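You operate a simulated robot arm through the tools that you are given. There is no shell and no other tool. Be economical: measure what you need, move in short steps, check, and stop when the job is done.

You are at the controls of a simulated two-armed robot. One attempt, no reset.

JOB
Buff the scuffs out of the red and the black mirror shell with polish.
Fine: hold each of the two on the padded board; blue pad back. What is to be rubbed or washed off counts as gone when no trace of it is left.

It is judged by the outcome, as a careful person would: the job done as asked, and still so three seconds after it is handed in. It fails if anything else is knocked over, pushed out of place, dropped, spilled or broken.

ROBOT AND FRAMES
Two 7-joint arms with two-finger parallel grippers on one trunk, on a base that drives. Base frame: it is fixed to the floor where the robot stands at the start and does not move with it; the origin is under the middle of the robot, x ahead of it, y to its left, z up. Lengths are in m, angles in degrees, forces in N, time in s.
The left shoulder is at the start at [0.07, 0.133, 1.251], the right one opposite. With the tool pointing down near the work surface each hand reaches from about 0.1 to 0.62 m from the robot's upright axis, wherever it stands, measured 20 degrees to its own side. Places, roughly: mirror shell (18x10x4 cm) [0.5, -0.5, 0.8]; pad (8x6x6 cm) [0.5, -0.1, 0.8]; polish tin [0.7, -0.2, 0.8]. Payload 1.57 kg a hand.
Tool frame (each hand has its own): the origin (TCP) lies between the finger pads and is the grasp point; the fingertips stand 0.03 m ahead of it; z points along the fingers, y is the line along which they close. The gripper opens to 0.08 m. The fingers are 0.017 m wide and 0.012 m thick; the gripper's body (0.04 by 0.082 m) begins 0.08 m behind the TCP.
Orientation is told as [roll, pitch, yaw] about the base's x, y, z axes, in that order, counted from this pose: with the fingers straight down and closing along the base's y, the tool's x points along the base's -x, its y along +y and its z along -z.

CONTROLS
- The arms move only by the tool play_rows. It takes "left_commands", "right_commands" or both (then of equal length, played together; a hand with none holds still); each is a list of rows, each a list of 7 numbers: the shift along the tool's x, y, z in m, then the turn, a rotation vector about the tool's x, y, z in degrees, then the opening, from 0 (shut) to 1 (fully open). In form: [[x, y, z, rx, ry, rz, fingers], ...]. A call has 1 to 12 rows; each row shifts and turns the commanded pose from where the row before left it, along the tool's axes as they then stand. A row lasts 0.2 s, in which the tool goes at most 0.05 m and 8.6 degrees; a call with a longer step from one row to the next is refused whole, and so is a gripper value outside its range. Where a pose cannot be reached the arm comes as near as it can. A force on the tool above 40 N (or 10 N above the force at the start of the call, whichever is more), or a blocked arm, ends the call early, and 0.2 s more pass. The fingers move at their own pace (about 0.153 m/s each) and stop on an object; they squeeze with about 43 N. The grip force told is the motor's: it shows also when the fingers shut on nothing. Time passes only in rows, and 0.2 s behind the last, so rows that do not move let the fingers close. It gives the time, the measured TCP pose, the force on the tool (base axes), the opening and the grip force at its end, in the units of the frame above (readings bear some noise), with the torque about the TCP (base axes, N m) and any sound that the robot's microphone picked up.
- Cameras (640 x 400 px; columns grow to the right, rows downward): "scene" is now at [0.1237, -0.0256, 1.461]; the picture's right is [-0.40, -0.92, 0.00], its down [-0.71, 0.30, -0.64] and it looks along [0.59, -0.25, -0.77] (base axes); focal length 292 px, centre (320, 200). "left" rides on the left gripper at [0.072, 0.007, -0.122] in its tool frame; the picture's right is [-0.09, 1.00, 0.00], its down [-0.84, -0.08, -0.54] and it looks along [-0.54, -0.05, 0.84] (tool axes); focal length 238 px, centre (320, 200). "right" rides on the right gripper at [0.072, -0.007, -0.122] in its tool frame; the picture's right is [0.09, 1.00, 0.00], its down [-0.84, 0.08, -0.54] and it looks along [-0.54, 0.05, 0.84] (tool axes); focal length 238 px, centre (320, 200). There is no depth. A picture from a camera that has moved, and an enlarged one, comes with that camera's place and axes in the base frame and with its lens. The place of the scene camera against the robot may be out by one fixed shift of up to 0.012 m in any direction.
- camera(camera): a new picture of that camera. No time passes.
- slide_trunk(by): slides the trunk up (or, below 0, down) by that many m; the arms and the scene camera ride with it, the base frame stays. It gives what a move gives, with no picture.
- roll_base(legs): drives the robot by 1 to 6 legs, each [ahead, left, turn to the left] in m, m and degrees, along the robot's own axes; the way and the turn of a leg run together, so that a leg with both is an arc; at most 1.5 m and 180 degrees a leg. The arms and the cameras ride along, it lands a little off, and it stops where it bumps. It gives what a move gives.
- pan_tilt(pan, tilt): turns the head with the scene camera to pan (to the left, within 86 degrees either way) and tilt (down, from -29 to 69), counted from straight ahead of the robot. It gives what a move gives.
- close_up(camera, box): a new picture of the part [left, top, right, bottom] of that camera's present view, enlarged. No time passes.
- close_job(): hands the job in; it is judged then, once.

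Work in short steps. Places have to be worked out from the pictures, the camera data and where the tool is seen: move nearer, look again, correct. Check each grasp and each placing, and mend what went wrong. You have 120 turns and 100 pictures in all, those below and enlarged ones among them. Open the grippers and draw the arms clear of the work before you hand the job in, unless the task says otherwise; then end with one line.

The tools are called after "Emit:" by a JSON object that holds its "op" and its "data". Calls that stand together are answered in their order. play_rows: Moves the arms, as the interface text tells. Its arguments: {"type":"object","properties":{"left_commands":{"type":"array","items":{"type":"array","items":{"type":"number"}}},"right_commands":{"type":"array","items":{"type":"array","items":{"type":"number"}}}},"required":[]} The other tools are called the same way: slide_trunk (by) slides the trunk up or down; roll_base (legs) drives the base; pan_tilt (pan, tilt) turns the head that bears the scene camera; camera (camera) takes a picture; close_up (camera, box) takes an enlarged picture of a part of a camera's view; close_job () hands the job in.

At the start:

```text
time_s: 0.0
left_ee_pos: [0.3895, -0.0167, 1.1226]
left_ee_rot: [0.1, 0.0, 0.0]
left_force: [-0.2, -0.1, 0.1]
left_wrist_torque: [-0.01, 0.0, 0.02]
left_finger_gap: 0.0798
left_grasp_force: 0.1
right_ee_pos: [0.3241, -0.4232, 1.0985]
right_ee_rot: [-0.1, 0.1, 0.0]
right_force: [-0.6, 1.0, -0.4]
right_wrist_torque: [-0.01, -0.03, 0.01]
right_finger_gap: 0.08
right_grasp_force: 0.1
trunk travel left (down, up): [-0.825, 0.115]
robot x, y, heading: [0.0001, -0.0021, -0.0]
head pan, tilt: [-23.3, 50.3]
```

scene: 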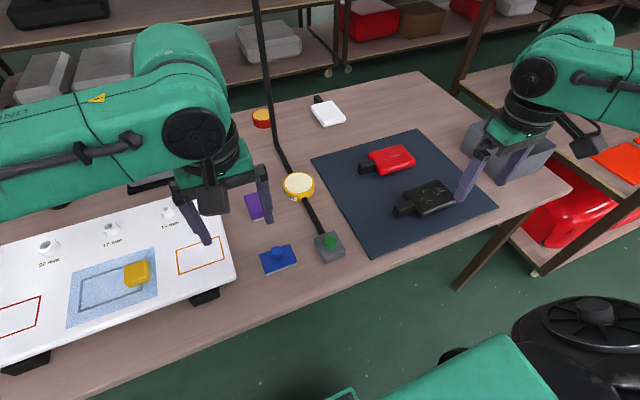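
right: 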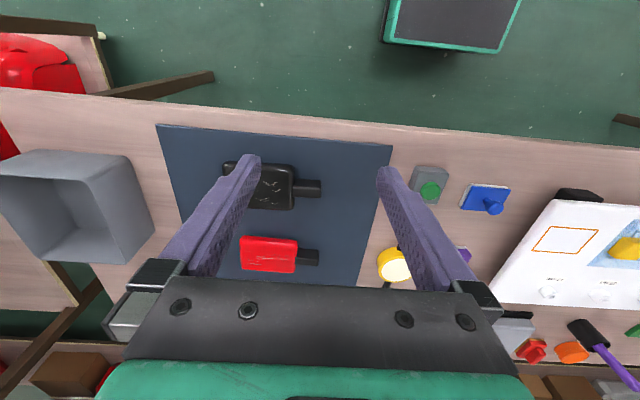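
left: 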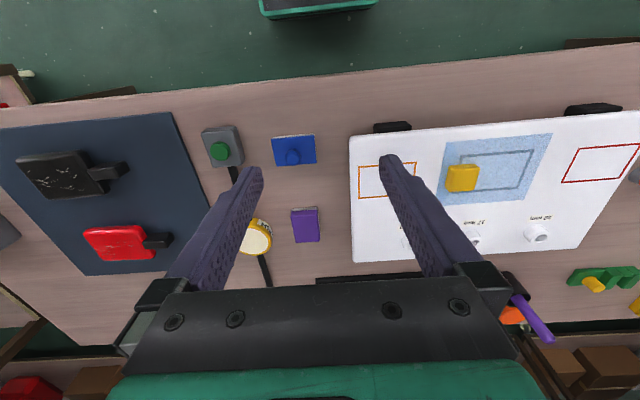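

First I look closer at the work items.

Emit:
{"op": "close_up", "data": {"camera": "scene", "box": [220, 140, 380, 290]}}

Emit:
{"op": "close_up", "data": {"camera": "scene", "box": [340, 130, 480, 230]}}

Emit:
{"op": "close_up", "data": {"camera": "right", "box": [200, 130, 520, 290]}}

```text
2.67 times, centred on (300, 215) of scene
camera zoom: at [0.1237, -0.0256, 1.461], right [-0.4, -0.92, 0.0], down [-0.71, 0.3, -0.64], along [0.59, -0.25, -0.77], focal length 779 px, centre (373, 160)
```

zoom: 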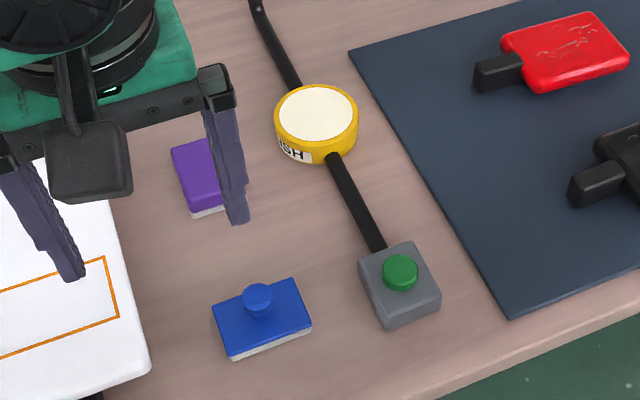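

```text
4.00 times, centred on (410, 180) of scene
camera zoom: at [0.1237, -0.0256, 1.461], right [-0.4, -0.92, 0.0], down [-0.71, 0.3, -0.64], along [0.59, -0.25, -0.77], focal length 1168 px, centre (-40, 280)
```

zoom: 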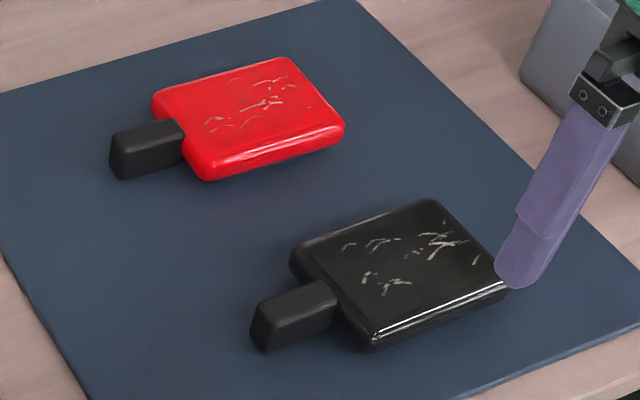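

```text
2.00 times, centred on (360, 210) of right
camera zoom: at [0.2515, -0.4294, 1.2197], right [-0.09, 1.0, 0.0], down [0.84, 0.08, 0.54], along [0.54, 0.05, -0.84], focal length 477 px, centre (240, 180)
```

zoom: 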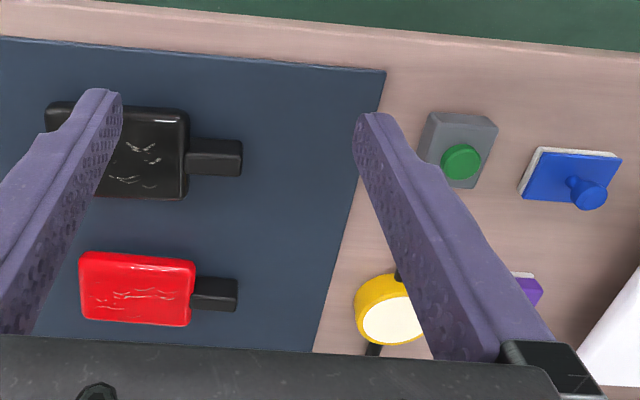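

Scuffs are on the tops; the blue pad has a knob. I check the room between the base and the table before planning a drive.

Emit:
{"op": "pan_tilt", "data": {"pan": -10, "tilt": 69}}

Emit:
{"op": "camera", "data": {"camera": "scene"}}

```text
time_s: 0.8
left_ee_pos: [0.3894, -0.016, 1.123]
left_ee_rot: [0.0, 0.1, 0.0]
left_force: [0.0, -0.1, -0.4]
left_wrist_torque: [0.01, -0.03, 0.0]
left_finger_gap: 0.0799
left_grasp_force: 0.0
right_ee_pos: [0.3235, -0.424, 1.0993]
right_ee_rot: [0.0, -0.1, 0.0]
right_force: [0.1, 0.6, -0.6]
right_wrist_torque: [0.0, 0.02, -0.01]
right_finger_gap: 0.08
right_grasp_force: 0.0
trunk travel left (down, up): [-0.825, 0.115]
robot x, y, heading: [-0.0001, 0.0022, -0.1]
head pan, tilt: [-10.0, 68.8]
```

```text
93 pictures are left
camera scene: at [0.1083, -0.0051, 1.4395], right [-0.17, -0.98, 0.0], down [-0.92, 0.16, -0.36], along [0.36, -0.06, -0.93], focal length 292 px, centre (320, 200)
```

scene: 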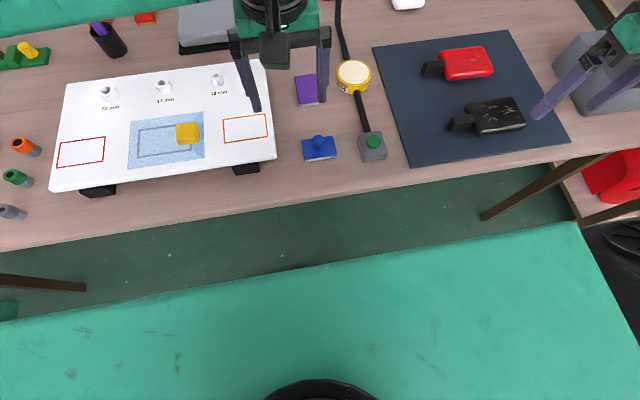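

The base is a low box that goes under the table. I send the left arm aside and bring the right one above the blue pad's knob, judged at about [0.478, -0.073].

Emit:
{"op": "play_rows", "data": {"left_commands": [[0, 0.04, -0.01, 0, 0, 0, 1], [0, 0.04, -0.01, 0, 0, 0, 1], [0, 0.04, -0.01, 0, 0, 0, 1], [0, 0.04, 0, 0, 0, 0, 1], [0, 0.04, 0, 0, 0, 0, 1], [0, 0.04, 0, 0, 0, 0, 1], [0, 0, 0, 0, 0, 0, 1], [0, 0, 0, 0, 0, 0, 1], [0, 0, 0, 0, 0, 0, 1], [0, 0, 0, 0, 0, 0, 1]], "right_commands": [[0, 0.035, 0, 0, 0, 0, 1], [0, 0.035, 0, 0, 0, 0, 1], [0, 0.035, 0, 0, 0, 0, 1], [-0.02, 0.035, 0, 0, 0, 0, 1], [-0.02, 0.035, 0, 0, 0, 0, 1], [-0.02, 0.035, 0.01, 0, 0, 0, 1], [-0.02, 0.035, 0.02, 0, 0, 0, 1], [-0.02, 0.035, 0.02, 0, 0, 0, 1], [-0.02, 0.035, 0.02, 0, 0, 0, 1], [-0.015, 0.036, 0.02, 0, 0, 0, 1]]}}

Emit:
{"op": "camera", "data": {"camera": "right"}}

```text
time_s: 3.0
left_ee_pos: [0.3887, 0.2239, 1.1516]
left_ee_rot: [-0.2, 0.1, 0.0]
left_force: [0.3, 0.2, 0.7]
left_wrist_torque: [-0.01, 0.02, 0.02]
left_finger_gap: 0.0801
left_grasp_force: 0.0
right_ee_pos: [0.4601, -0.0698, 1.0079]
right_ee_rot: [-0.2, 0.0, 0.0]
right_force: [0.8, -0.1, 0.2]
right_wrist_torque: [0.0, 0.03, -0.01]
right_finger_gap: 0.0798
right_grasp_force: 0.1
trunk travel left (down, up): [-0.825, 0.115]
robot x, y, heading: [0.002, 0.0018, -0.0]
head pan, tilt: [-10.0, 68.8]
```

```text
92 pictures are left
camera right: at [0.3875, -0.0759, 1.1292], right [-0.09, 1.0, 0.0], down [0.84, 0.08, 0.54], along [0.54, 0.05, -0.84], focal length 238 px, centre (320, 200)
```

right: 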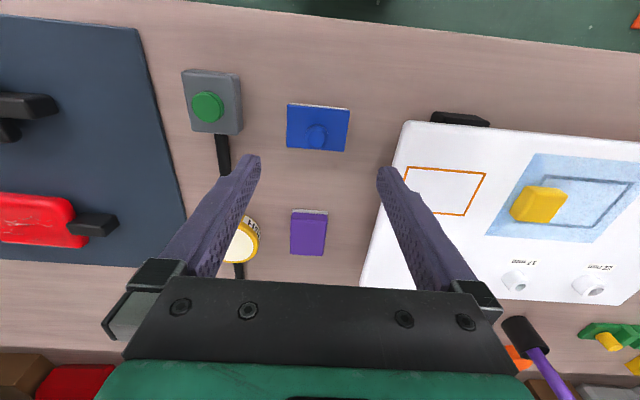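

Knob seems at about [0.474, -0.073]; I go down most of the way and look.

Emit:
{"op": "play_rows", "data": {"right_commands": [[-0.007, -0.0015, 0.02, 0, 0, 0, 1], [-0.007, -0.0015, 0.03, 0, 0, 0, 1], [0, 0, 0.03, 0, 0, 0, 1], [0, 0, 0.02, 0, 0, 0, 1], [0, 0, 0, 0, 0, 0, 1]]}}

Emit:
{"op": "camera", "data": {"camera": "right"}}

Emit:
{"op": "camera", "data": {"camera": "scene"}}

```text
time_s: 4.2
left_ee_pos: [0.3885, 0.2232, 1.1545]
left_ee_rot: [-0.1, 0.0, 0.0]
left_force: [1.0, -0.3, -0.4]
left_wrist_torque: [0.03, 0.01, -0.01]
left_finger_gap: 0.0799
left_grasp_force: 0.1
right_ee_pos: [0.4718, -0.077, 0.909]
right_ee_rot: [0.0, 0.0, 0.1]
right_force: [0.3, 0.1, 0.4]
right_wrist_torque: [0.01, -0.02, 0.02]
right_finger_gap: 0.0801
right_grasp_force: 0.1
trunk travel left (down, up): [-0.825, 0.115]
robot x, y, heading: [-0.0033, -0.0001, -0.3]
head pan, tilt: [-10.0, 68.8]
```

```text
91 pictures are left
camera right: at [0.4, -0.0822, 1.0291], right [-0.09, 1.0, 0.0], down [0.84, 0.08, 0.54], along [0.54, 0.05, -0.84], focal length 238 px, centre (320, 200)
```

right: 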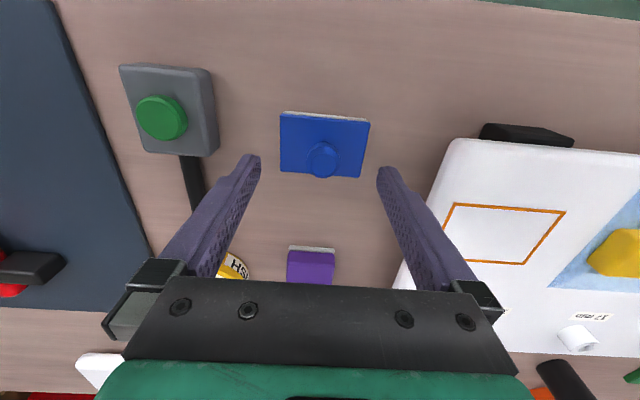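

```text
90 pictures are left
camera scene: at [0.1085, -0.0047, 1.4395], right [-0.17, -0.98, 0.0], down [-0.92, 0.16, -0.36], along [0.36, -0.06, -0.93], focal length 292 px, centre (320, 200)
```

scene: 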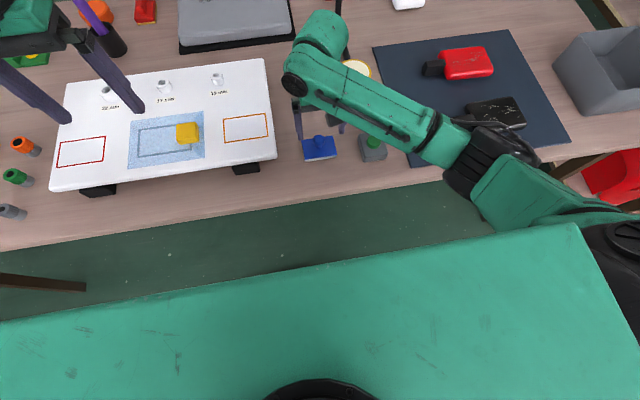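

Knob lies at about [0.476, -0.074]; I lower to z ≈ 0.858 and close.

Emit:
{"op": "play_rows", "data": {"right_commands": [[-0.004, 0.002, 0.02, 0, 0, 0, 1], [0, 0, 0.02, 0, 0, 0, 1], [0, 0, 0.01, 0, 0, 0, 1], [0, 0, 0, 0, 0, 0, 1], [0, 0, 0, 0, 0, 0, 0], [0, 0, 0, 0, 0, 0, 0], [0, 0, 0, 0, 0, 0, 0]]}}

Emit:
{"op": "camera", "data": {"camera": "right"}}

```text
time_s: 5.8
left_ee_pos: [0.3894, 0.222, 1.1541]
left_ee_rot: [0.0, -0.1, 0.0]
left_force: [-0.6, 0.1, -0.2]
left_wrist_torque: [0.0, -0.01, -0.02]
left_finger_gap: 0.0797
left_grasp_force: 0.1
right_ee_pos: [0.4777, -0.0751, 0.86]
right_ee_rot: [0.1, 0.0, 0.2]
right_force: [0.6, -0.4, -0.8]
right_wrist_torque: [-0.02, 0.0, 0.0]
right_finger_gap: 0.0264
right_grasp_force: 37.1
trunk travel left (down, up): [-0.825, 0.115]
robot x, y, heading: [0.0018, 0.0038, -0.1]
head pan, tilt: [-10.0, 68.8]
```

```text
89 pictures are left
camera right: at [0.4048, -0.079, 0.9801], right [-0.09, 1.0, 0.0], down [0.84, 0.08, 0.54], along [0.54, 0.05, -0.84], focal length 238 px, centre (320, 200)
```

right: 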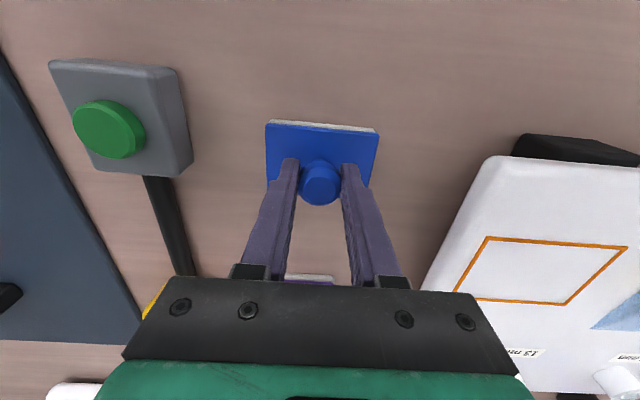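

Knob held (gap 26 mm) at grasp pose [0.477, -0.075, 0.860]. I lift straight up and check.

Emit:
{"op": "play_rows", "data": {"right_commands": [[0, 0, -0.01, 0, 0, 0, 0], [0, 0, -0.02, 0, 0, 0, 0], [0, 0, -0.03, 0, 0, 0, 0], [0, 0, -0.04, 0, 0, 0, 0], [0, 0, -0.04, 0, 0, 0, 0], [0, 0, -0.02, 0, 0, 0, 0]]}}

Emit:
{"op": "camera", "data": {"camera": "right"}}

```text
time_s: 7.2
left_ee_pos: [0.3885, 0.221, 1.1539]
left_ee_rot: [0.1, 0.0, -0.1]
left_force: [0.0, -0.2, -0.5]
left_wrist_torque: [0.02, 0.0, 0.02]
left_finger_gap: 0.0798
left_grasp_force: 0.1
right_ee_pos: [0.4742, -0.0723, 1.0206]
right_ee_rot: [0.0, 0.0, 0.1]
right_force: [0.0, 0.6, -0.4]
right_wrist_torque: [0.02, 0.0, 0.02]
right_finger_gap: 0.0264
right_grasp_force: 37.0
trunk travel left (down, up): [-0.825, 0.115]
robot x, y, heading: [-0.0023, -0.0008, -0.1]
head pan, tilt: [-10.0, 68.8]
```

```text
88 pictures are left
camera right: at [0.4028, -0.0781, 1.1412], right [-0.09, 1.0, 0.0], down [0.84, 0.08, 0.54], along [0.54, 0.05, -0.84], focal length 238 px, centre (320, 200)
```

right: 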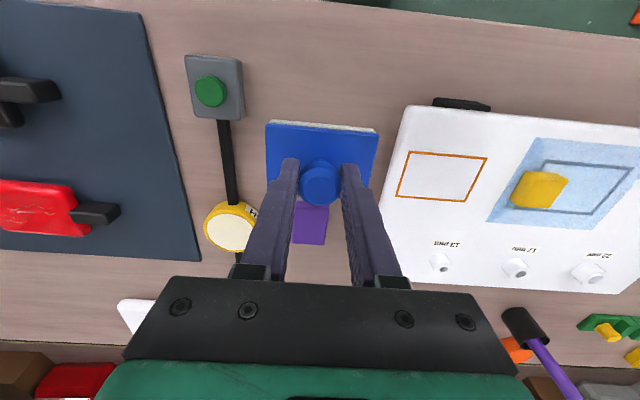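

The pad is held. The tin lies at about [0.68, -0.20], a little far, so I drive 0.13 m ahead.

Emit:
{"op": "roll_base", "data": {"legs": [[0.13, 0, 0]]}}

Emit:
{"op": "pan_tilt", "data": {"pan": -25, "tilt": 50}}

Emit:
{"op": "camera", "data": {"camera": "scene"}}

Emit:
{"op": "camera", "data": {"camera": "right"}}

```text
time_s: 8.5
left_ee_pos: [0.5153, 0.2227, 1.1548]
left_ee_rot: [-0.1, -0.1, 0.0]
left_force: [0.7, 1.0, -0.4]
left_wrist_torque: [-0.01, 0.0, 0.01]
left_finger_gap: 0.08
left_grasp_force: 0.0
right_ee_pos: [0.6013, -0.0715, 1.0203]
right_ee_rot: [-0.1, -0.2, 0.0]
right_force: [0.3, -0.2, -0.1]
right_wrist_torque: [-0.01, 0.01, 0.01]
right_finger_gap: 0.0268
right_grasp_force: 37.5
trunk travel left (down, up): [-0.825, 0.115]
robot x, y, heading: [0.1312, -0.0048, -0.4]
head pan, tilt: [-10.0, 68.8]
```

```text
time_s: 9.3
left_ee_pos: [0.5173, 0.2222, 1.1544]
left_ee_rot: [0.0, 0.0, 0.0]
left_force: [-0.5, -0.3, -0.4]
left_wrist_torque: [-0.01, 0.01, -0.02]
left_finger_gap: 0.0801
left_grasp_force: 0.1
right_ee_pos: [0.6048, -0.0717, 1.02]
right_ee_rot: [0.0, 0.1, 0.1]
right_force: [-0.1, -0.8, -0.2]
right_wrist_torque: [0.0, 0.06, 0.0]
right_finger_gap: 0.0265
right_grasp_force: 37.3
trunk travel left (down, up): [-0.825, 0.115]
robot x, y, heading: [0.1273, 0.0014, -0.1]
head pan, tilt: [-25.0, 50.0]
```

```text
87 pictures are left
camera scene: at [0.2531, -0.0275, 1.4613], right [-0.42, -0.91, 0.0], down [-0.7, 0.32, -0.64], along [0.58, -0.27, -0.77], focal length 292 px, centre (320, 200)
```

scene: 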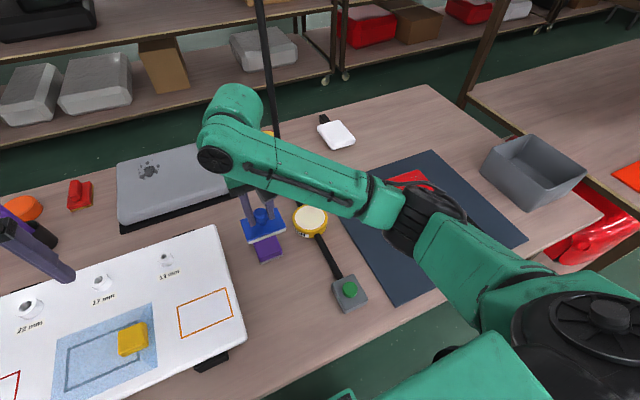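

```text
86 pictures are left
camera right: at [0.5327, -0.0775, 1.1405], right [-0.09, 1.0, 0.0], down [0.84, 0.08, 0.54], along [0.54, 0.05, -0.84], focal length 238 px, centre (320, 200)
```

right: 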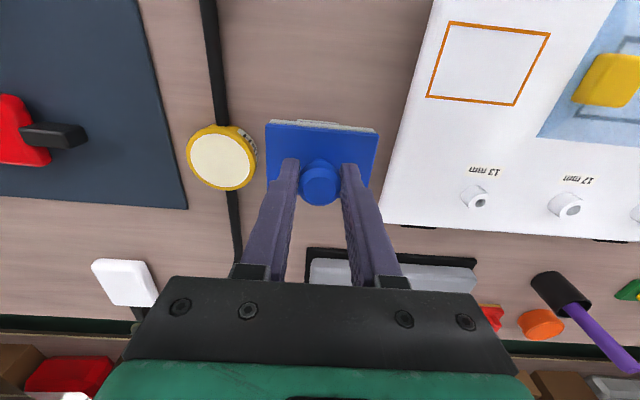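

Tin centre about [0.682, -0.204], roughly 9 cm wide. I bring the pad above it.

Emit:
{"op": "play_rows", "data": {"right_commands": [[-0.013, -0.022, 0, 0, 0, 0, 0], [-0.013, -0.022, 0, 0, 0, 0, 0], [-0.013, -0.022, 0.01, 0, 0, 0, 0], [-0.013, -0.022, 0.015, 0, 0, 0, 0], [-0.013, -0.022, 0.015, 0, 0, 0, 0], [-0.012, -0.022, 0.02, 0, 0, 0, 0], [0, 0, 0, 0, 0, 0, 0]]}}

Emit:
{"op": "camera", "data": {"camera": "right"}}

Emit:
{"op": "camera", "data": {"camera": "scene"}}

```text
time_s: 10.9
left_ee_pos: [0.5173, 0.223, 1.1535]
left_ee_rot: [0.0, 0.1, 0.0]
left_force: [1.1, 0.4, -0.4]
left_wrist_torque: [0.0, 0.02, 0.01]
left_finger_gap: 0.08
left_grasp_force: 0.0
right_ee_pos: [0.6808, -0.2032, 0.9594]
right_ee_rot: [0.0, -0.1, 0.0]
right_force: [0.6, -0.5, 0.1]
right_wrist_torque: [-0.03, -0.02, 0.02]
right_finger_gap: 0.0264
right_grasp_force: 37.5
trunk travel left (down, up): [-0.825, 0.115]
robot x, y, heading: [0.1297, 0.0005, -0.1]
head pan, tilt: [-25.0, 50.0]
```

```text
85 pictures are left
camera right: at [0.609, -0.2095, 1.0795], right [-0.09, 1.0, 0.0], down [0.84, 0.08, 0.54], along [0.54, 0.05, -0.84], focal length 238 px, centre (320, 200)
```

right: 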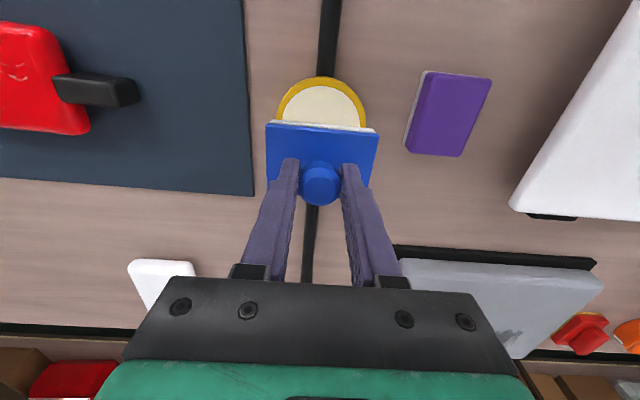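

```text
84 pictures are left
camera scene: at [0.252, -0.0274, 1.4615], right [-0.42, -0.91, 0.0], down [-0.69, 0.32, -0.64], along [0.58, -0.27, -0.77], focal length 292 px, centre (320, 200)
```

scene: 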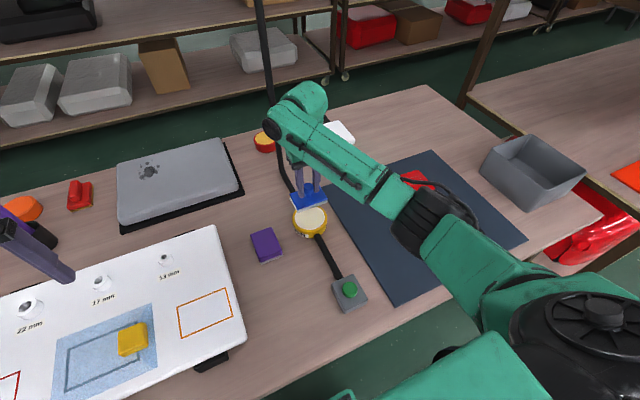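

Well centred over the tin. I lower gently toward contact.

Emit:
{"op": "play_rows", "data": {"right_commands": [[0, 0, 0.02, 0, 0, 0, 0], [0, 0, 0.015, 0, 0, 0, 0], [0, 0, 0.01, 0, 0, 0, 0], [0, 0, 0.006, 0, 0, 0, 0], [0, 0, 0.004, 0, 0, 0, 0]]}}

Emit:
{"op": "camera", "data": {"camera": "scene"}}

```text
time_s: 12.1
left_ee_pos: [0.5178, 0.223, 1.1541]
left_ee_rot: [0.0, 0.0, 0.0]
left_force: [0.3, 0.8, -0.2]
left_wrist_torque: [0.0, 0.01, -0.02]
left_finger_gap: 0.0798
left_grasp_force: 0.0
right_ee_pos: [0.6819, -0.2034, 0.9044]
right_ee_rot: [0.0, -0.1, 0.1]
right_force: [0.7, -0.9, -0.8]
right_wrist_torque: [-0.01, -0.01, -0.03]
right_finger_gap: 0.0264
right_grasp_force: 37.6
trunk travel left (down, up): [-0.825, 0.115]
robot x, y, heading: [0.1339, 0.0012, -0.1]
head pan, tilt: [-25.0, 50.0]
```

```text
83 pictures are left
camera scene: at [0.2523, -0.0275, 1.4614], right [-0.42, -0.91, 0.0], down [-0.69, 0.32, -0.64], along [0.58, -0.27, -0.77], focal length 292 px, centre (320, 200)
```

scene: 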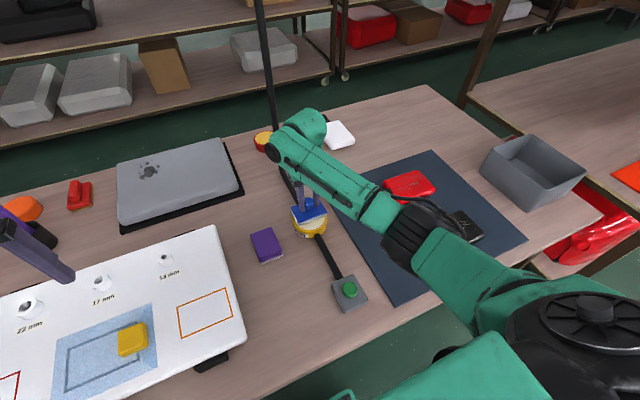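

No contact yet at z = 0.904; I continue in 4 mm steps.

Emit:
{"op": "play_rows", "data": {"right_commands": [[0, 0, 0.004, 0, 0, 0, 0], [0, 0, 0.004, 0, 0, 0, 0], [0, 0, 0.004, 0, 0, 0, 0], [0, 0, 0, 0, 0, 0, 0]]}}

Emit:
{"op": "close_up", "data": {"camera": "scene", "box": [270, 170, 350, 250]}}

```text
time_s: 13.1
left_ee_pos: [0.5153, 0.2226, 1.1549]
left_ee_rot: [0.0, -0.1, 0.0]
left_force: [-0.2, 0.4, 0.2]
left_wrist_torque: [-0.01, 0.0, 0.01]
left_finger_gap: 0.0798
left_grasp_force: 0.0
right_ee_pos: [0.6801, -0.2045, 0.894]
right_ee_rot: [-0.1, -0.2, 0.1]
right_force: [1.8, -1.1, 10.4]
right_wrist_torque: [-0.07, 0.2, 0.04]
right_finger_gap: 0.0266
right_grasp_force: 37.0
trunk travel left (down, up): [-0.825, 0.115]
robot x, y, heading: [0.1309, -0.0026, -0.4]
head pan, tilt: [-25.0, 50.0]
```

```text
5.00 times, centred on (310, 210) of scene
camera zoom: at [0.2501, -0.027, 1.4618], right [-0.42, -0.91, 0.0], down [-0.69, 0.32, -0.64], along [0.58, -0.27, -0.77], focal length 1460 px, centre (370, 150)
```

zoom: 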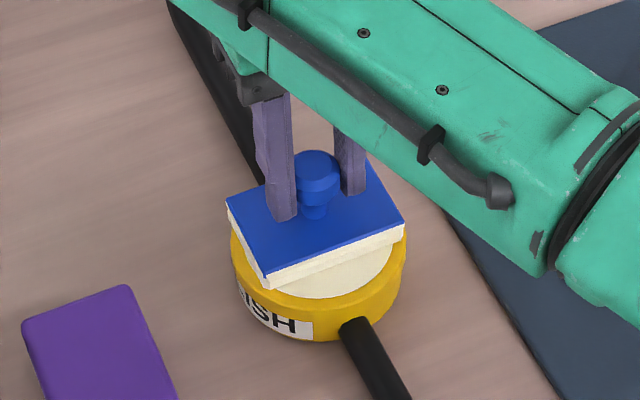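

Contact at 10 N: the pad is on the polish. I lift and look at the tin for a mark.

Emit:
{"op": "play_rows", "data": {"right_commands": [[0, 0, -0.005, 0, 0, 0, 0], [0, 0, -0.02, 0, 0, 0, 0], [0, 0, -0.04, 0, 0, 0, 0], [0, 0, -0.04, 0, 0, 0, 0], [0, 0, -0.02, 0, 0, 0, 0]]}}

Emit:
{"op": "close_up", "data": {"camera": "scene", "box": [260, 150, 380, 250]}}

```text
time_s: 14.3
left_ee_pos: [0.5162, 0.2222, 1.154]
left_ee_rot: [-0.1, 0.0, 0.0]
left_force: [-0.5, -0.8, 0.7]
left_wrist_torque: [0.02, 0.0, -0.03]
left_finger_gap: 0.0798
left_grasp_force: 0.0
right_ee_pos: [0.6819, -0.2048, 1.0171]
right_ee_rot: [0.0, 0.0, 0.0]
right_force: [0.0, -0.1, 0.2]
right_wrist_torque: [0.01, -0.01, -0.01]
right_finger_gap: 0.0265
right_grasp_force: 37.6
trunk travel left (down, up): [-0.825, 0.115]
robot x, y, heading: [0.1336, -0.0003, -0.1]
head pan, tilt: [-25.0, 50.0]
```

```text
4.00 times, centred on (320, 200) of scene
camera zoom: at [0.2518, -0.0282, 1.4614], right [-0.42, -0.91, 0.0], down [-0.69, 0.32, -0.64], along [0.58, -0.27, -0.77], focal length 1168 px, centre (320, 200)
```

zoom: 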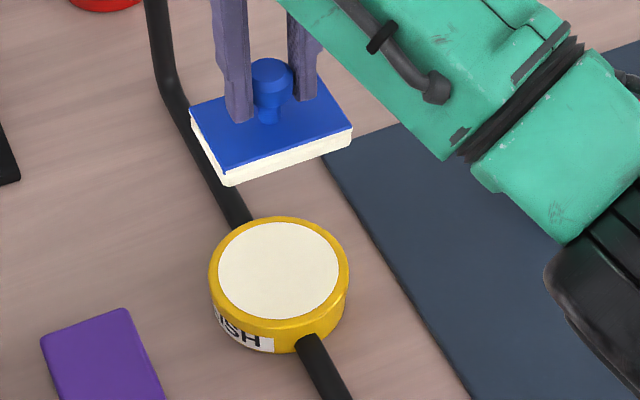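

The felt is now cream with polish and the tin has not moved. Now I drive 0.38 m to the right so both arms reach the board.

Emit:
{"op": "roll_base", "data": {"legs": [[0, -0.38, 0]]}}

Emit:
{"op": "pan_tilt", "data": {"pan": -8, "tilt": 60}}

Emit:
{"op": "camera", "data": {"camera": "scene"}}

Emit:
{"op": "camera", "data": {"camera": "left"}}

```text
time_s: 16.8
left_ee_pos: [0.5182, -0.1668, 1.1534]
left_ee_rot: [-0.1, 0.0, -0.2]
left_force: [0.3, 0.6, 0.7]
left_wrist_torque: [0.0, -0.05, 0.03]
left_finger_gap: 0.0801
left_grasp_force: 0.1
right_ee_pos: [0.6802, -0.5945, 1.018]
right_ee_rot: [0.0, 0.0, -0.2]
right_force: [-0.5, 0.6, -0.6]
right_wrist_torque: [0.01, 0.04, 0.02]
right_finger_gap: 0.0264
right_grasp_force: 37.7
trunk travel left (down, up): [-0.825, 0.115]
robot x, y, heading: [0.1304, -0.3879, -0.2]
head pan, tilt: [-25.0, 50.0]
```

```text
time_s: 17.6
left_ee_pos: [0.5161, -0.1699, 1.1543]
left_ee_rot: [0.0, 0.0, -0.3]
left_force: [-0.4, 0.8, -0.4]
left_wrist_torque: [0.03, 0.02, 0.01]
left_finger_gap: 0.08
left_grasp_force: 0.1
right_ee_pos: [0.6787, -0.5967, 1.0163]
right_ee_rot: [0.0, -0.1, -0.2]
right_force: [-0.5, -0.6, -0.6]
right_wrist_torque: [0.04, -0.01, 0.0]
right_finger_gap: 0.0263
right_grasp_force: 37.2
trunk travel left (down, up): [-0.825, 0.115]
robot x, y, heading: [0.1259, -0.3873, -0.5]
head pan, tilt: [-8.0, 60.0]
```

```text
80 pictures are left
camera scene: at [0.2476, -0.3948, 1.4489], right [-0.14, -0.99, 0.0], down [-0.86, 0.13, -0.5], along [0.49, -0.07, -0.87], focal length 292 px, centre (320, 200)
```

scene: 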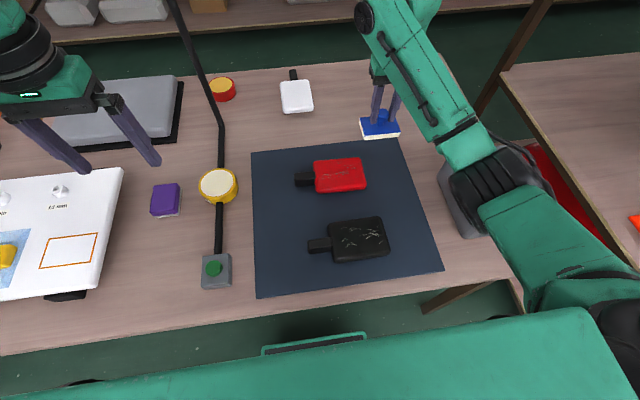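

```text
79 pictures are left
camera left: at [0.4447, -0.1625, 1.2757], right [0.1, 1.0, 0.0], down [0.84, -0.08, 0.54], along [0.54, -0.05, -0.84], focal length 238 px, centre (320, 200)
```

left: 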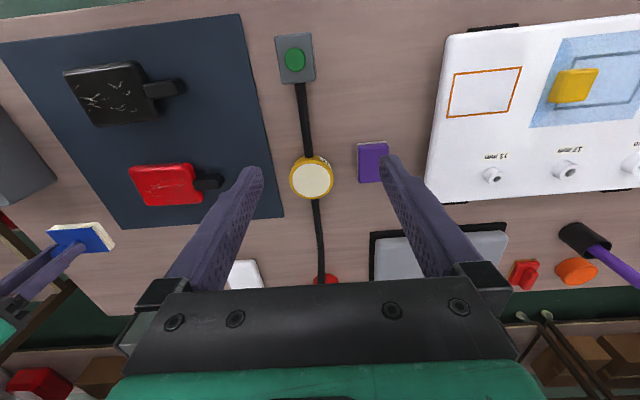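

Red shell: body centre about [0.66, -0.51], stem about [0.667, -0.415]. I turn the left hand by 90° about its axis (camera side away from the right hand) so it can grip the stem across.

Emit:
{"op": "play_rows", "data": {"left_commands": [[0, 0, 0, 0, 0, 8.2, 1], [0, 0, 0, 0, 0, 8.2, 1], [0, 0, 0, 0, 0, 8.2, 1], [0, 0, 0, 0, 0, 8.2, 1], [0, 0, 0, 0, 0, 8.2, 1], [0, 0, 0, 0, 0, 8.2, 1], [0, 0, 0, 0, 0, 8.2, 1], [0, 0, 0, 0, 0, 8.2, 1], [0, 0, 0, 0, 0, 8.2, 1], [0, 0, 0, 0, 0, 8.2, 1], [0, 0, 0, 0, 0, 8, 1]]}}

Emit:
{"op": "close_up", "data": {"camera": "scene", "box": [240, 130, 450, 300]}}

```text
time_s: 20.0
left_ee_pos: [0.518, -0.1688, 1.1542]
left_ee_rot: [0.0, -0.1, -90.3]
left_force: [-0.6, -0.4, -0.7]
left_wrist_torque: [0.01, -0.01, 0.02]
left_finger_gap: 0.0798
left_grasp_force: 0.0
right_ee_pos: [0.6791, -0.5966, 1.0174]
right_ee_rot: [0.0, 0.1, -0.3]
right_force: [-0.6, -0.3, -0.1]
right_wrist_torque: [-0.03, -0.01, 0.02]
right_finger_gap: 0.0266
right_grasp_force: 37.5
trunk travel left (down, up): [-0.825, 0.115]
robot x, y, heading: [0.1291, -0.389, -0.5]
head pan, tilt: [-8.0, 60.0]
```

```text
2.35 times, centred on (345, 215) of scene
camera zoom: at [0.2476, -0.3942, 1.4489], right [-0.14, -0.99, 0.0], down [-0.86, 0.12, -0.5], along [0.49, -0.07, -0.87], focal length 687 px, centre (261, 165)
```

zoom: 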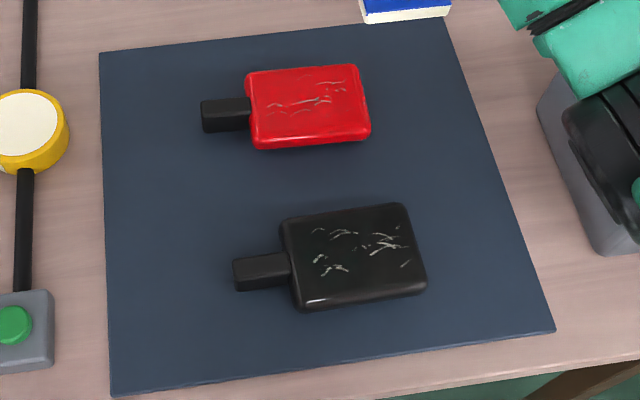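

Now I bring the left hand above the red stem and lean it 20° outward.

Emit:
{"op": "play_rows", "data": {"left_commands": [[-0.0328, 0.0213, 0.023, 0, 0, 0, 1], [-0.0328, 0.0213, 0.023, 0, 0, 0, 1], [-0.0328, 0.0213, 0.023, 0, 0, 0, 1], [-0.0328, 0.0213, 0.023, 0, 0, 0, 1], [-0.0328, 0.0213, 0.023, 0, 0, 0, 1], [-0.0328, 0.0213, 0.023, 0, 0, 0, 1], [-0.0328, 0.0213, 0.023, 0, 0, 0, 1], [0, 0, 0, 0, -6.7, 0, 1], [0, 0, 0, 0, -6.7, 0, 1], [0, 0, 0, 0, -6.6, 0, 1]]}}

Emit:
{"op": "camera", "data": {"camera": "left"}}

Emit:
{"op": "camera", "data": {"camera": "scene"}}

```text
time_s: 22.2
left_ee_pos: [0.6666, -0.3996, 0.9927]
left_ee_rot: [0.0, -20.1, -90.3]
left_force: [0.3, -0.4, -0.5]
left_wrist_torque: [0.03, 0.0, -0.02]
left_finger_gap: 0.0799
left_grasp_force: 0.0
right_ee_pos: [0.6801, -0.5958, 1.0157]
right_ee_rot: [-0.1, 0.0, -0.1]
right_force: [0.4, 0.3, -0.3]
right_wrist_torque: [0.01, 0.03, 0.04]
right_finger_gap: 0.0264
right_grasp_force: 37.4
trunk travel left (down, up): [-0.825, 0.115]
robot x, y, heading: [0.1276, -0.3865, -0.3]
head pan, tilt: [-8.0, 60.0]
```

```text
77 pictures are left
camera left: at [0.6727, -0.2908, 1.0817], right [1.0, -0.09, 0.03], down [-0.08, -0.6, 0.8], along [-0.05, -0.8, -0.6], focal length 238 px, centre (320, 200)
```

left: 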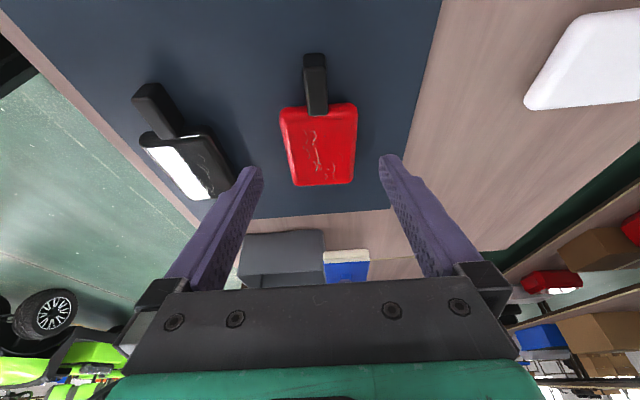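

```text
76 pictures are left
camera scene: at [0.248, -0.3946, 1.4488], right [-0.14, -0.99, 0.0], down [-0.86, 0.13, -0.5], along [0.49, -0.07, -0.87], focal length 292 px, centre (320, 200)
```

scene: 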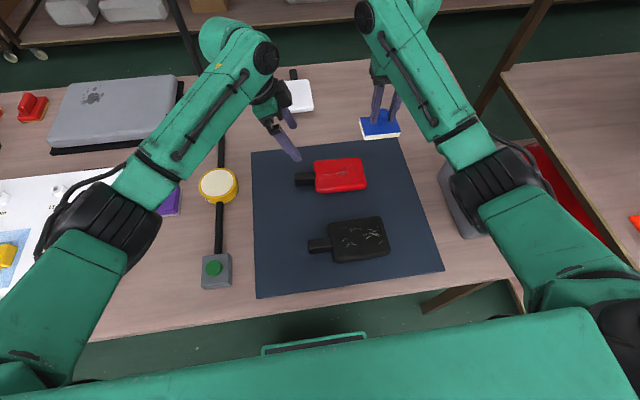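

Stem spans y −0.396 to −0.445 at x ≈ 0.666. I descend most of the way toward [0.666, −0.412, 0.845].

Emit:
{"op": "play_rows", "data": {"left_commands": [[0.0074, 0, 0.0268, 0, 0, 0, 1], [0.0074, 0, 0.0268, 0, 0, 0, 1], [0.0074, 0, 0.0268, 0, 0, 0, 1], [0.0074, 0, 0.0268, 0, 0, 0, 1], [0, 0, 0, 0, 0, 0, 1]]}}

Emit:
{"op": "camera", "data": {"camera": "left"}}

Emit:
{"op": "close_up", "data": {"camera": "scene", "box": [240, 100, 400, 220]}}

```text
time_s: 23.4
left_ee_pos: [0.6667, -0.4075, 0.8825]
left_ee_rot: [0.0, -19.9, -90.3]
left_force: [-0.8, 0.5, 0.1]
left_wrist_torque: [0.02, 0.03, -0.02]
left_finger_gap: 0.0799
left_grasp_force: 0.0
right_ee_pos: [0.68, -0.5962, 1.0167]
right_ee_rot: [0.0, 0.0, -0.2]
right_force: [-0.1, 0.3, -1.0]
right_wrist_torque: [-0.01, -0.02, -0.02]
right_finger_gap: 0.0265
right_grasp_force: 37.9
trunk travel left (down, up): [-0.825, 0.115]
robot x, y, heading: [0.1307, -0.3906, -0.3]
head pan, tilt: [-8.0, 60.0]
```

```text
75 pictures are left
camera left: at [0.673, -0.2989, 0.9721], right [1.0, -0.09, 0.03], down [-0.08, -0.6, 0.8], along [-0.05, -0.79, -0.61], focal length 238 px, centre (320, 200)
```

left: 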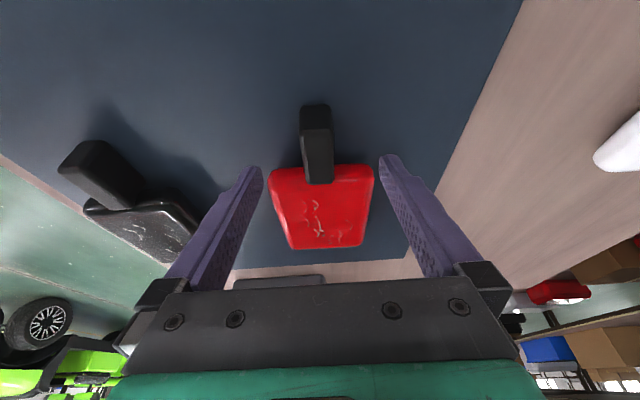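

```text
3.33 times, centred on (320, 160) of scene
camera zoom: at [0.2475, -0.3941, 1.4489], right [-0.14, -0.99, 0.0], down [-0.86, 0.12, -0.5], along [0.49, -0.07, -0.87], focal length 974 px, centre (320, 333)
```

zoom: 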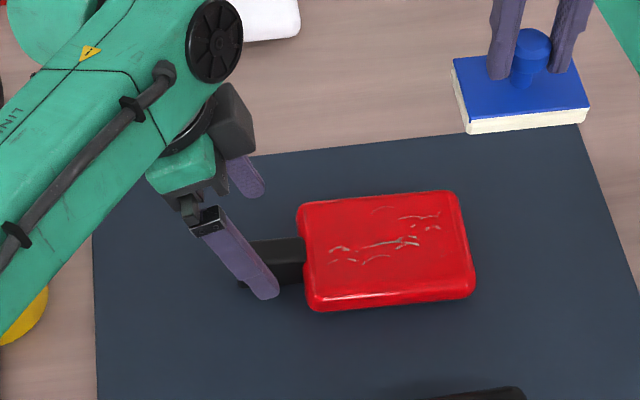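

Aligned; I lower to about z = 0.845 carefully.

Emit:
{"op": "play_rows", "data": {"left_commands": [[0.004, 0, 0.015, 0, 0, 0, 1], [0.004, 0, 0.012, 0, 0, 0, 1], [0.002, 0, 0.008, 0, 0, 0, 1], [0, 0, 0, 0, 0, 0, 1]]}}

Emit:
{"op": "camera", "data": {"camera": "left"}}

Emit:
{"op": "close_up", "data": {"camera": "scene", "box": [240, 120, 400, 220]}}

```text
time_s: 24.4
left_ee_pos: [0.6662, -0.4102, 0.8452]
left_ee_rot: [0.0, -20.0, -90.3]
left_force: [0.0, -0.2, 0.0]
left_wrist_torque: [0.01, -0.01, -0.01]
left_finger_gap: 0.0798
left_grasp_force: 0.0
right_ee_pos: [0.6797, -0.5952, 1.0182]
right_ee_rot: [-0.1, 0.0, -0.1]
right_force: [0.3, -0.2, -1.5]
right_wrist_torque: [-0.02, 0.0, -0.02]
right_finger_gap: 0.0265
right_grasp_force: 38.0
trunk travel left (down, up): [-0.825, 0.115]
robot x, y, heading: [0.1282, -0.3892, -0.2]
head pan, tilt: [-8.0, 60.0]
```

```text
73 pictures are left
camera left: at [0.6727, -0.3018, 0.9353], right [1.0, -0.09, 0.03], down [-0.08, -0.6, 0.8], along [-0.05, -0.79, -0.61], focal length 238 px, centre (320, 200)
```

left: 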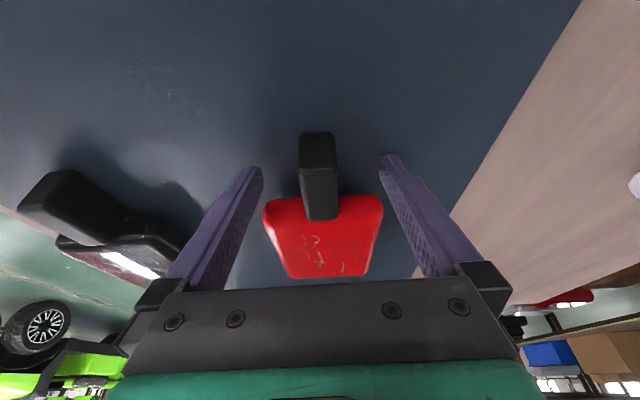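

```text
4.00 times, centred on (320, 170) of scene
camera zoom: at [0.2476, -0.3943, 1.4489], right [-0.14, -0.99, 0.0], down [-0.86, 0.12, -0.5], along [0.49, -0.07, -0.87], focal length 1168 px, centre (320, 320)
```

zoom: 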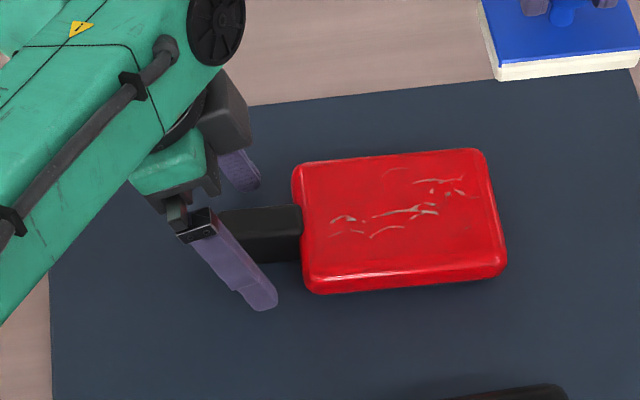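

Stem is centred between the fingers. I lower 6 mm more and close.

Emit:
{"op": "play_rows", "data": {"left_commands": [[0.002, 0, 0.006, 0, 0, 0, 1], [0, 0, 0, 0, 0, 0, 0.5], [0, 0, 0, 0, 0, 0, 0.3], [0, 0, 0, 0, 0, 0, 0], [0, 0, 0, 0, 0, 0, 0], [0, 0, 0, 0, 0, 0, 0]]}}

Emit:
{"op": "close_up", "data": {"camera": "scene", "box": [240, 120, 400, 220]}}

```text
time_s: 25.8
left_ee_pos: [0.6667, -0.4113, 0.839]
left_ee_rot: [0.0, -20.0, -90.4]
left_force: [0.3, -0.1, 0.7]
left_wrist_torque: [-0.09, -0.03, 0.01]
left_finger_gap: 0.0237
left_grasp_force: 35.7
right_ee_pos: [0.6794, -0.596, 1.0189]
right_ee_rot: [0.0, -0.1, -0.3]
right_force: [-0.1, 0.0, -1.6]
right_wrist_torque: [-0.04, -0.02, -0.01]
right_finger_gap: 0.0266
right_grasp_force: 37.1
trunk travel left (down, up): [-0.825, 0.115]
robot x, y, heading: [0.1301, -0.3882, -0.3]
head pan, tilt: [-8.0, 60.0]
```

```text
4.00 times, centred on (320, 170) of scene
camera zoom: at [0.2476, -0.3942, 1.4489], right [-0.14, -0.99, 0.0], down [-0.86, 0.12, -0.5], along [0.49, -0.07, -0.87], focal length 1168 px, centre (320, 320)
```

zoom: 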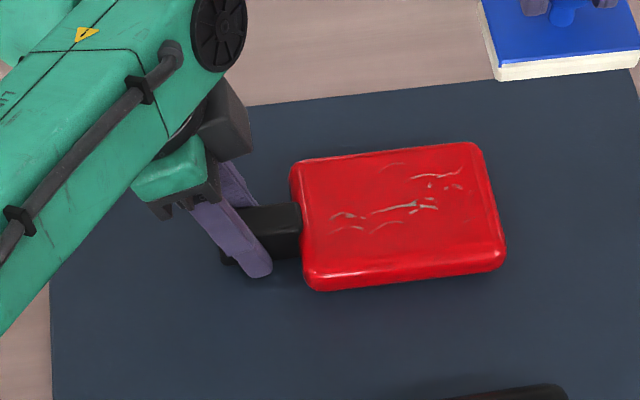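

Stem gripped (gap 24 mm). The scuffs span about x 0.65–0.69, y −0.46…−0.555; I bring the pad above the middle and down toward contact.

Emit:
{"op": "play_rows", "data": {"right_commands": [[0.004, 0.017, 0.005, 0, 0, 0, 0], [0.004, 0.017, 0.015, 0, 0, 0, 0], [0.004, 0.017, 0.02, 0, 0, 0, 0], [0.003, 0.017, 0.02, 0, 0, 0, 0], [0.001, 0.017, 0.02, 0, 0, 0, 0], [0, 0, 0.015, 0, 0, 0, 0], [0, 0, 0.008, 0, 0, 0, 0], [0, 0, 0, 0, 0, 0, 0]]}}

Emit:
{"op": "close_up", "data": {"camera": "scene", "box": [240, 120, 400, 220]}}

Emit:
{"op": "camera", "data": {"camera": "right"}}

```text
time_s: 27.6
left_ee_pos: [0.6669, -0.4099, 0.8399]
left_ee_rot: [0.0, -20.0, -90.3]
left_force: [-1.4, 0.2, -0.1]
left_wrist_torque: [-0.02, -0.02, 0.0]
left_finger_gap: 0.0236
left_grasp_force: 35.4
right_ee_pos: [0.6642, -0.5103, 0.9135]
right_ee_rot: [0.1, 0.1, -0.2]
right_force: [-0.1, -0.1, -0.9]
right_wrist_torque: [-0.03, -0.02, -0.02]
right_finger_gap: 0.0264
right_grasp_force: 36.9
trunk travel left (down, up): [-0.825, 0.115]
robot x, y, heading: [0.1263, -0.3911, -0.0]
head pan, tilt: [-8.0, 60.0]
```

```text
4.00 times, centred on (320, 170) of scene
camera zoom: at [0.2474, -0.3941, 1.4489], right [-0.14, -0.99, 0.0], down [-0.86, 0.12, -0.5], along [0.49, -0.07, -0.87], focal length 1168 px, centre (320, 320)
```

zoom: 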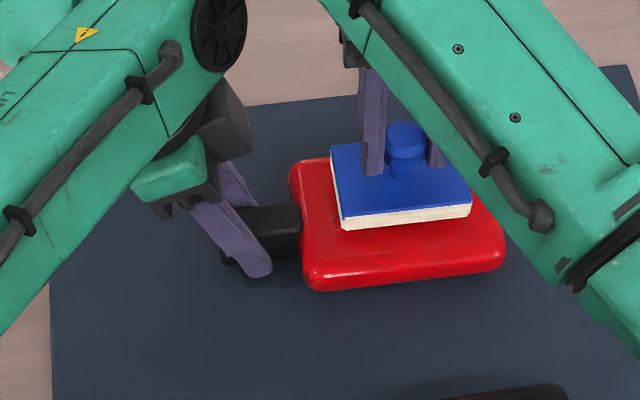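

```text
69 pictures are left
camera right: at [0.5929, -0.516, 1.0346], right [-0.09, 1.0, 0.0], down [0.84, 0.07, 0.54], along [0.54, 0.05, -0.84], focal length 238 px, centre (320, 200)
```

right: 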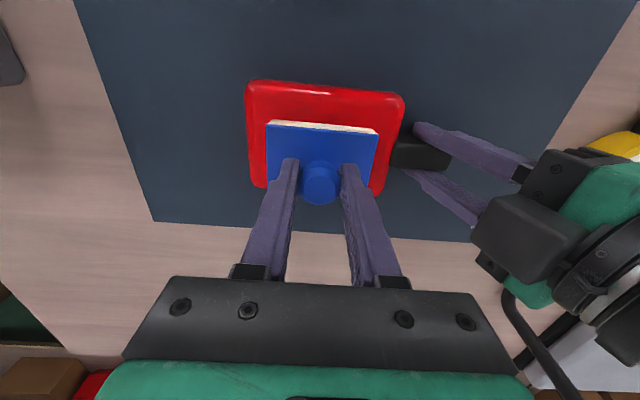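

The pad sits above the shell's middle; I lower to contact.

Emit:
{"op": "play_rows", "data": {"right_commands": [[0, 0, 0.004, 0, 0, 0, 0], [0, 0, 0.004, 0, 0, 0, 0], [0, 0, 0.003, 0, 0, 0, 0], [0, 0, 0.003, 0, 0, 0, 0], [0, 0, 0, 0, 0, 0, 0]]}}

```text
time_s: 28.8
left_ee_pos: [0.6649, -0.4105, 0.8393]
left_ee_rot: [0.1, -19.9, -90.1]
left_force: [9.3, -4.1, -18.2]
left_wrist_torque: [0.67, -0.45, 0.7]
left_finger_gap: 0.0238
left_grasp_force: 35.7
right_ee_pos: [0.6644, -0.511, 0.9041]
right_ee_rot: [0.2, -0.5, -0.2]
right_force: [-5.7, 0.4, 38.3]
right_wrist_torque: [0.49, 0.6, 0.28]
right_finger_gap: 0.0267
right_grasp_force: 36.9
trunk travel left (down, up): [-0.825, 0.115]
robot x, y, heading: [0.1266, -0.3878, -0.4]
head pan, tilt: [-8.0, 60.0]
```

Contact at z ≈ 0.904 with 38 N; I ease off 3.5 mm and begin gentle rubbing strokes.

Emit:
{"op": "play_rows", "data": {"right_commands": [[0, 0, -0.0035, 0, 0, 0, 0], [0, 0.015, 0, 0, 0, 0, 0], [0, -0.02, 0, 0, 0, 0, 0], [0, -0.02, 0, 0, 0, 0, 0], [0, 0.02, 0, 0, 0, 0, 0], [0, 0.02, 0, 0, 0, 0, 0], [0, -0.015, 0, 0, 0, 0, 0]]}}

Emit:
{"op": "close_up", "data": {"camera": "scene", "box": [240, 120, 400, 220]}}

```text
time_s: 30.4
left_ee_pos: [0.6658, -0.41, 0.8402]
left_ee_rot: [0.1, -20.1, -90.3]
left_force: [-0.4, -1.4, -0.2]
left_wrist_torque: [-0.35, 0.08, -0.12]
left_finger_gap: 0.0234
left_grasp_force: 35.6
right_ee_pos: [0.6625, -0.5087, 0.9046]
right_ee_rot: [0.1, 0.0, -0.1]
right_force: [0.6, 4.1, 6.6]
right_wrist_torque: [0.53, -0.13, 0.07]
right_finger_gap: 0.0264
right_grasp_force: 37.2
trunk travel left (down, up): [-0.825, 0.115]
robot x, y, heading: [0.1275, -0.3893, -0.7]
head pan, tilt: [-8.0, 60.0]
```

```text
4.00 times, centred on (320, 170) of scene
camera zoom: at [0.2456, -0.3938, 1.449], right [-0.14, -0.99, 0.0], down [-0.86, 0.12, -0.5], along [0.5, -0.07, -0.87], focal length 1168 px, centre (320, 320)
```

zoom: 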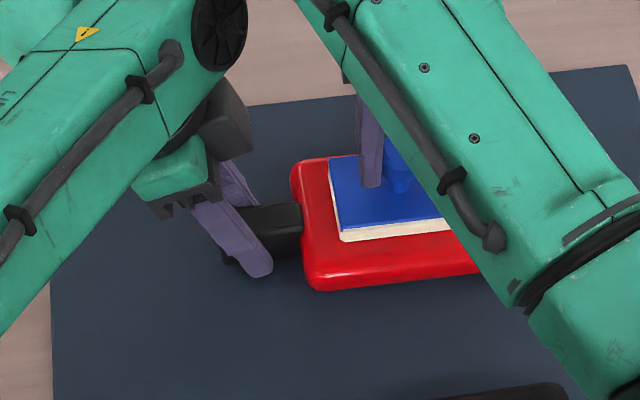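

Light, steady contact. I press slightly more and do strokes on the far and near thirds.

Emit:
{"op": "play_rows", "data": {"right_commands": [[-0.02, 0, 0.0015, 0, 0, 0, 0], [0, 0.018, 0, 0, 0, 0, 0], [0, -0.022, 0, 0, 0, 0, 0], [0, -0.022, 0, 0, 0, 0, 0], [0, 0.022, 0, 0, 0, 0, 0], [0, 0.022, 0, 0, 0, 0, 0], [0, -0.022, 0, 0, 0, 0, 0], [0, -0.022, 0, 0, 0, 0, 0], [0.02, 0, 0, 0, 0, 0, 0], [0, 0.022, 0, 0, 0, 0, 0], [0, 0.022, 0, 0, 0, 0, 0], [0.01, 0, 0, 0, 0, 0, 0]]}}

Emit:
{"op": "play_rows", "data": {"right_commands": [[0.01, 0, 0, 0, 0, 0, 0], [0, -0.022, 0, 0, 0, 0, 0], [0, -0.022, 0, 0, 0, 0, 0], [0, 0.022, 0, 0, 0, 0, 0], [0, 0.022, 0, 0, 0, 0, 0], [-0.02, -0.011, 0, 0, 0, 0, 0], [-0.02, 0, 0, 0, 0, 0, 0], [0.02, -0.011, 0, 0, 0, 0, 0], [0.02, 0, 0, 0, 0, 0, 0], [-0.02, -0.015, 0, 0, 0, 0, 0], [-0.02, 0, 0, 0, 0, 0, 0], [0.02, 0, 0, 0, 0, 0, 0]]}}

```text
time_s: 33.0
left_ee_pos: [0.6657, -0.4103, 0.8397]
left_ee_rot: [0.1, -19.9, -90.3]
left_force: [-3.2, 1.4, -0.8]
left_wrist_torque: [-0.19, -0.19, -0.19]
left_finger_gap: 0.0234
left_grasp_force: 35.4
right_ee_pos: [0.6532, -0.4927, 0.9028]
right_ee_rot: [0.1, -0.2, -0.2]
right_force: [6.9, 1.9, 14.9]
right_wrist_torque: [0.12, -0.58, -0.02]
right_finger_gap: 0.0263
right_grasp_force: 37.7
trunk travel left (down, up): [-0.825, 0.115]
robot x, y, heading: [0.132, -0.3887, -0.2]
head pan, tilt: [-8.0, 60.0]
```

```text
time_s: 35.6
left_ee_pos: [0.6649, -0.4111, 0.8409]
left_ee_rot: [0.2, -20.1, -90.3]
left_force: [-3.0, -3.4, 0.1]
left_wrist_torque: [-0.7, -0.21, -0.05]
left_finger_gap: 0.0236
left_grasp_force: 35.2
right_ee_pos: [0.6627, -0.5313, 0.9032]
right_ee_rot: [0.0, -0.4, -0.1]
right_force: [8.3, 1.4, 16.7]
right_wrist_torque: [0.47, -0.61, -0.17]
right_finger_gap: 0.0264
right_grasp_force: 37.2
trunk travel left (down, up): [-0.825, 0.115]
robot x, y, heading: [0.1312, -0.3894, -0.3]
head pan, tilt: [-8.0, 60.0]
```

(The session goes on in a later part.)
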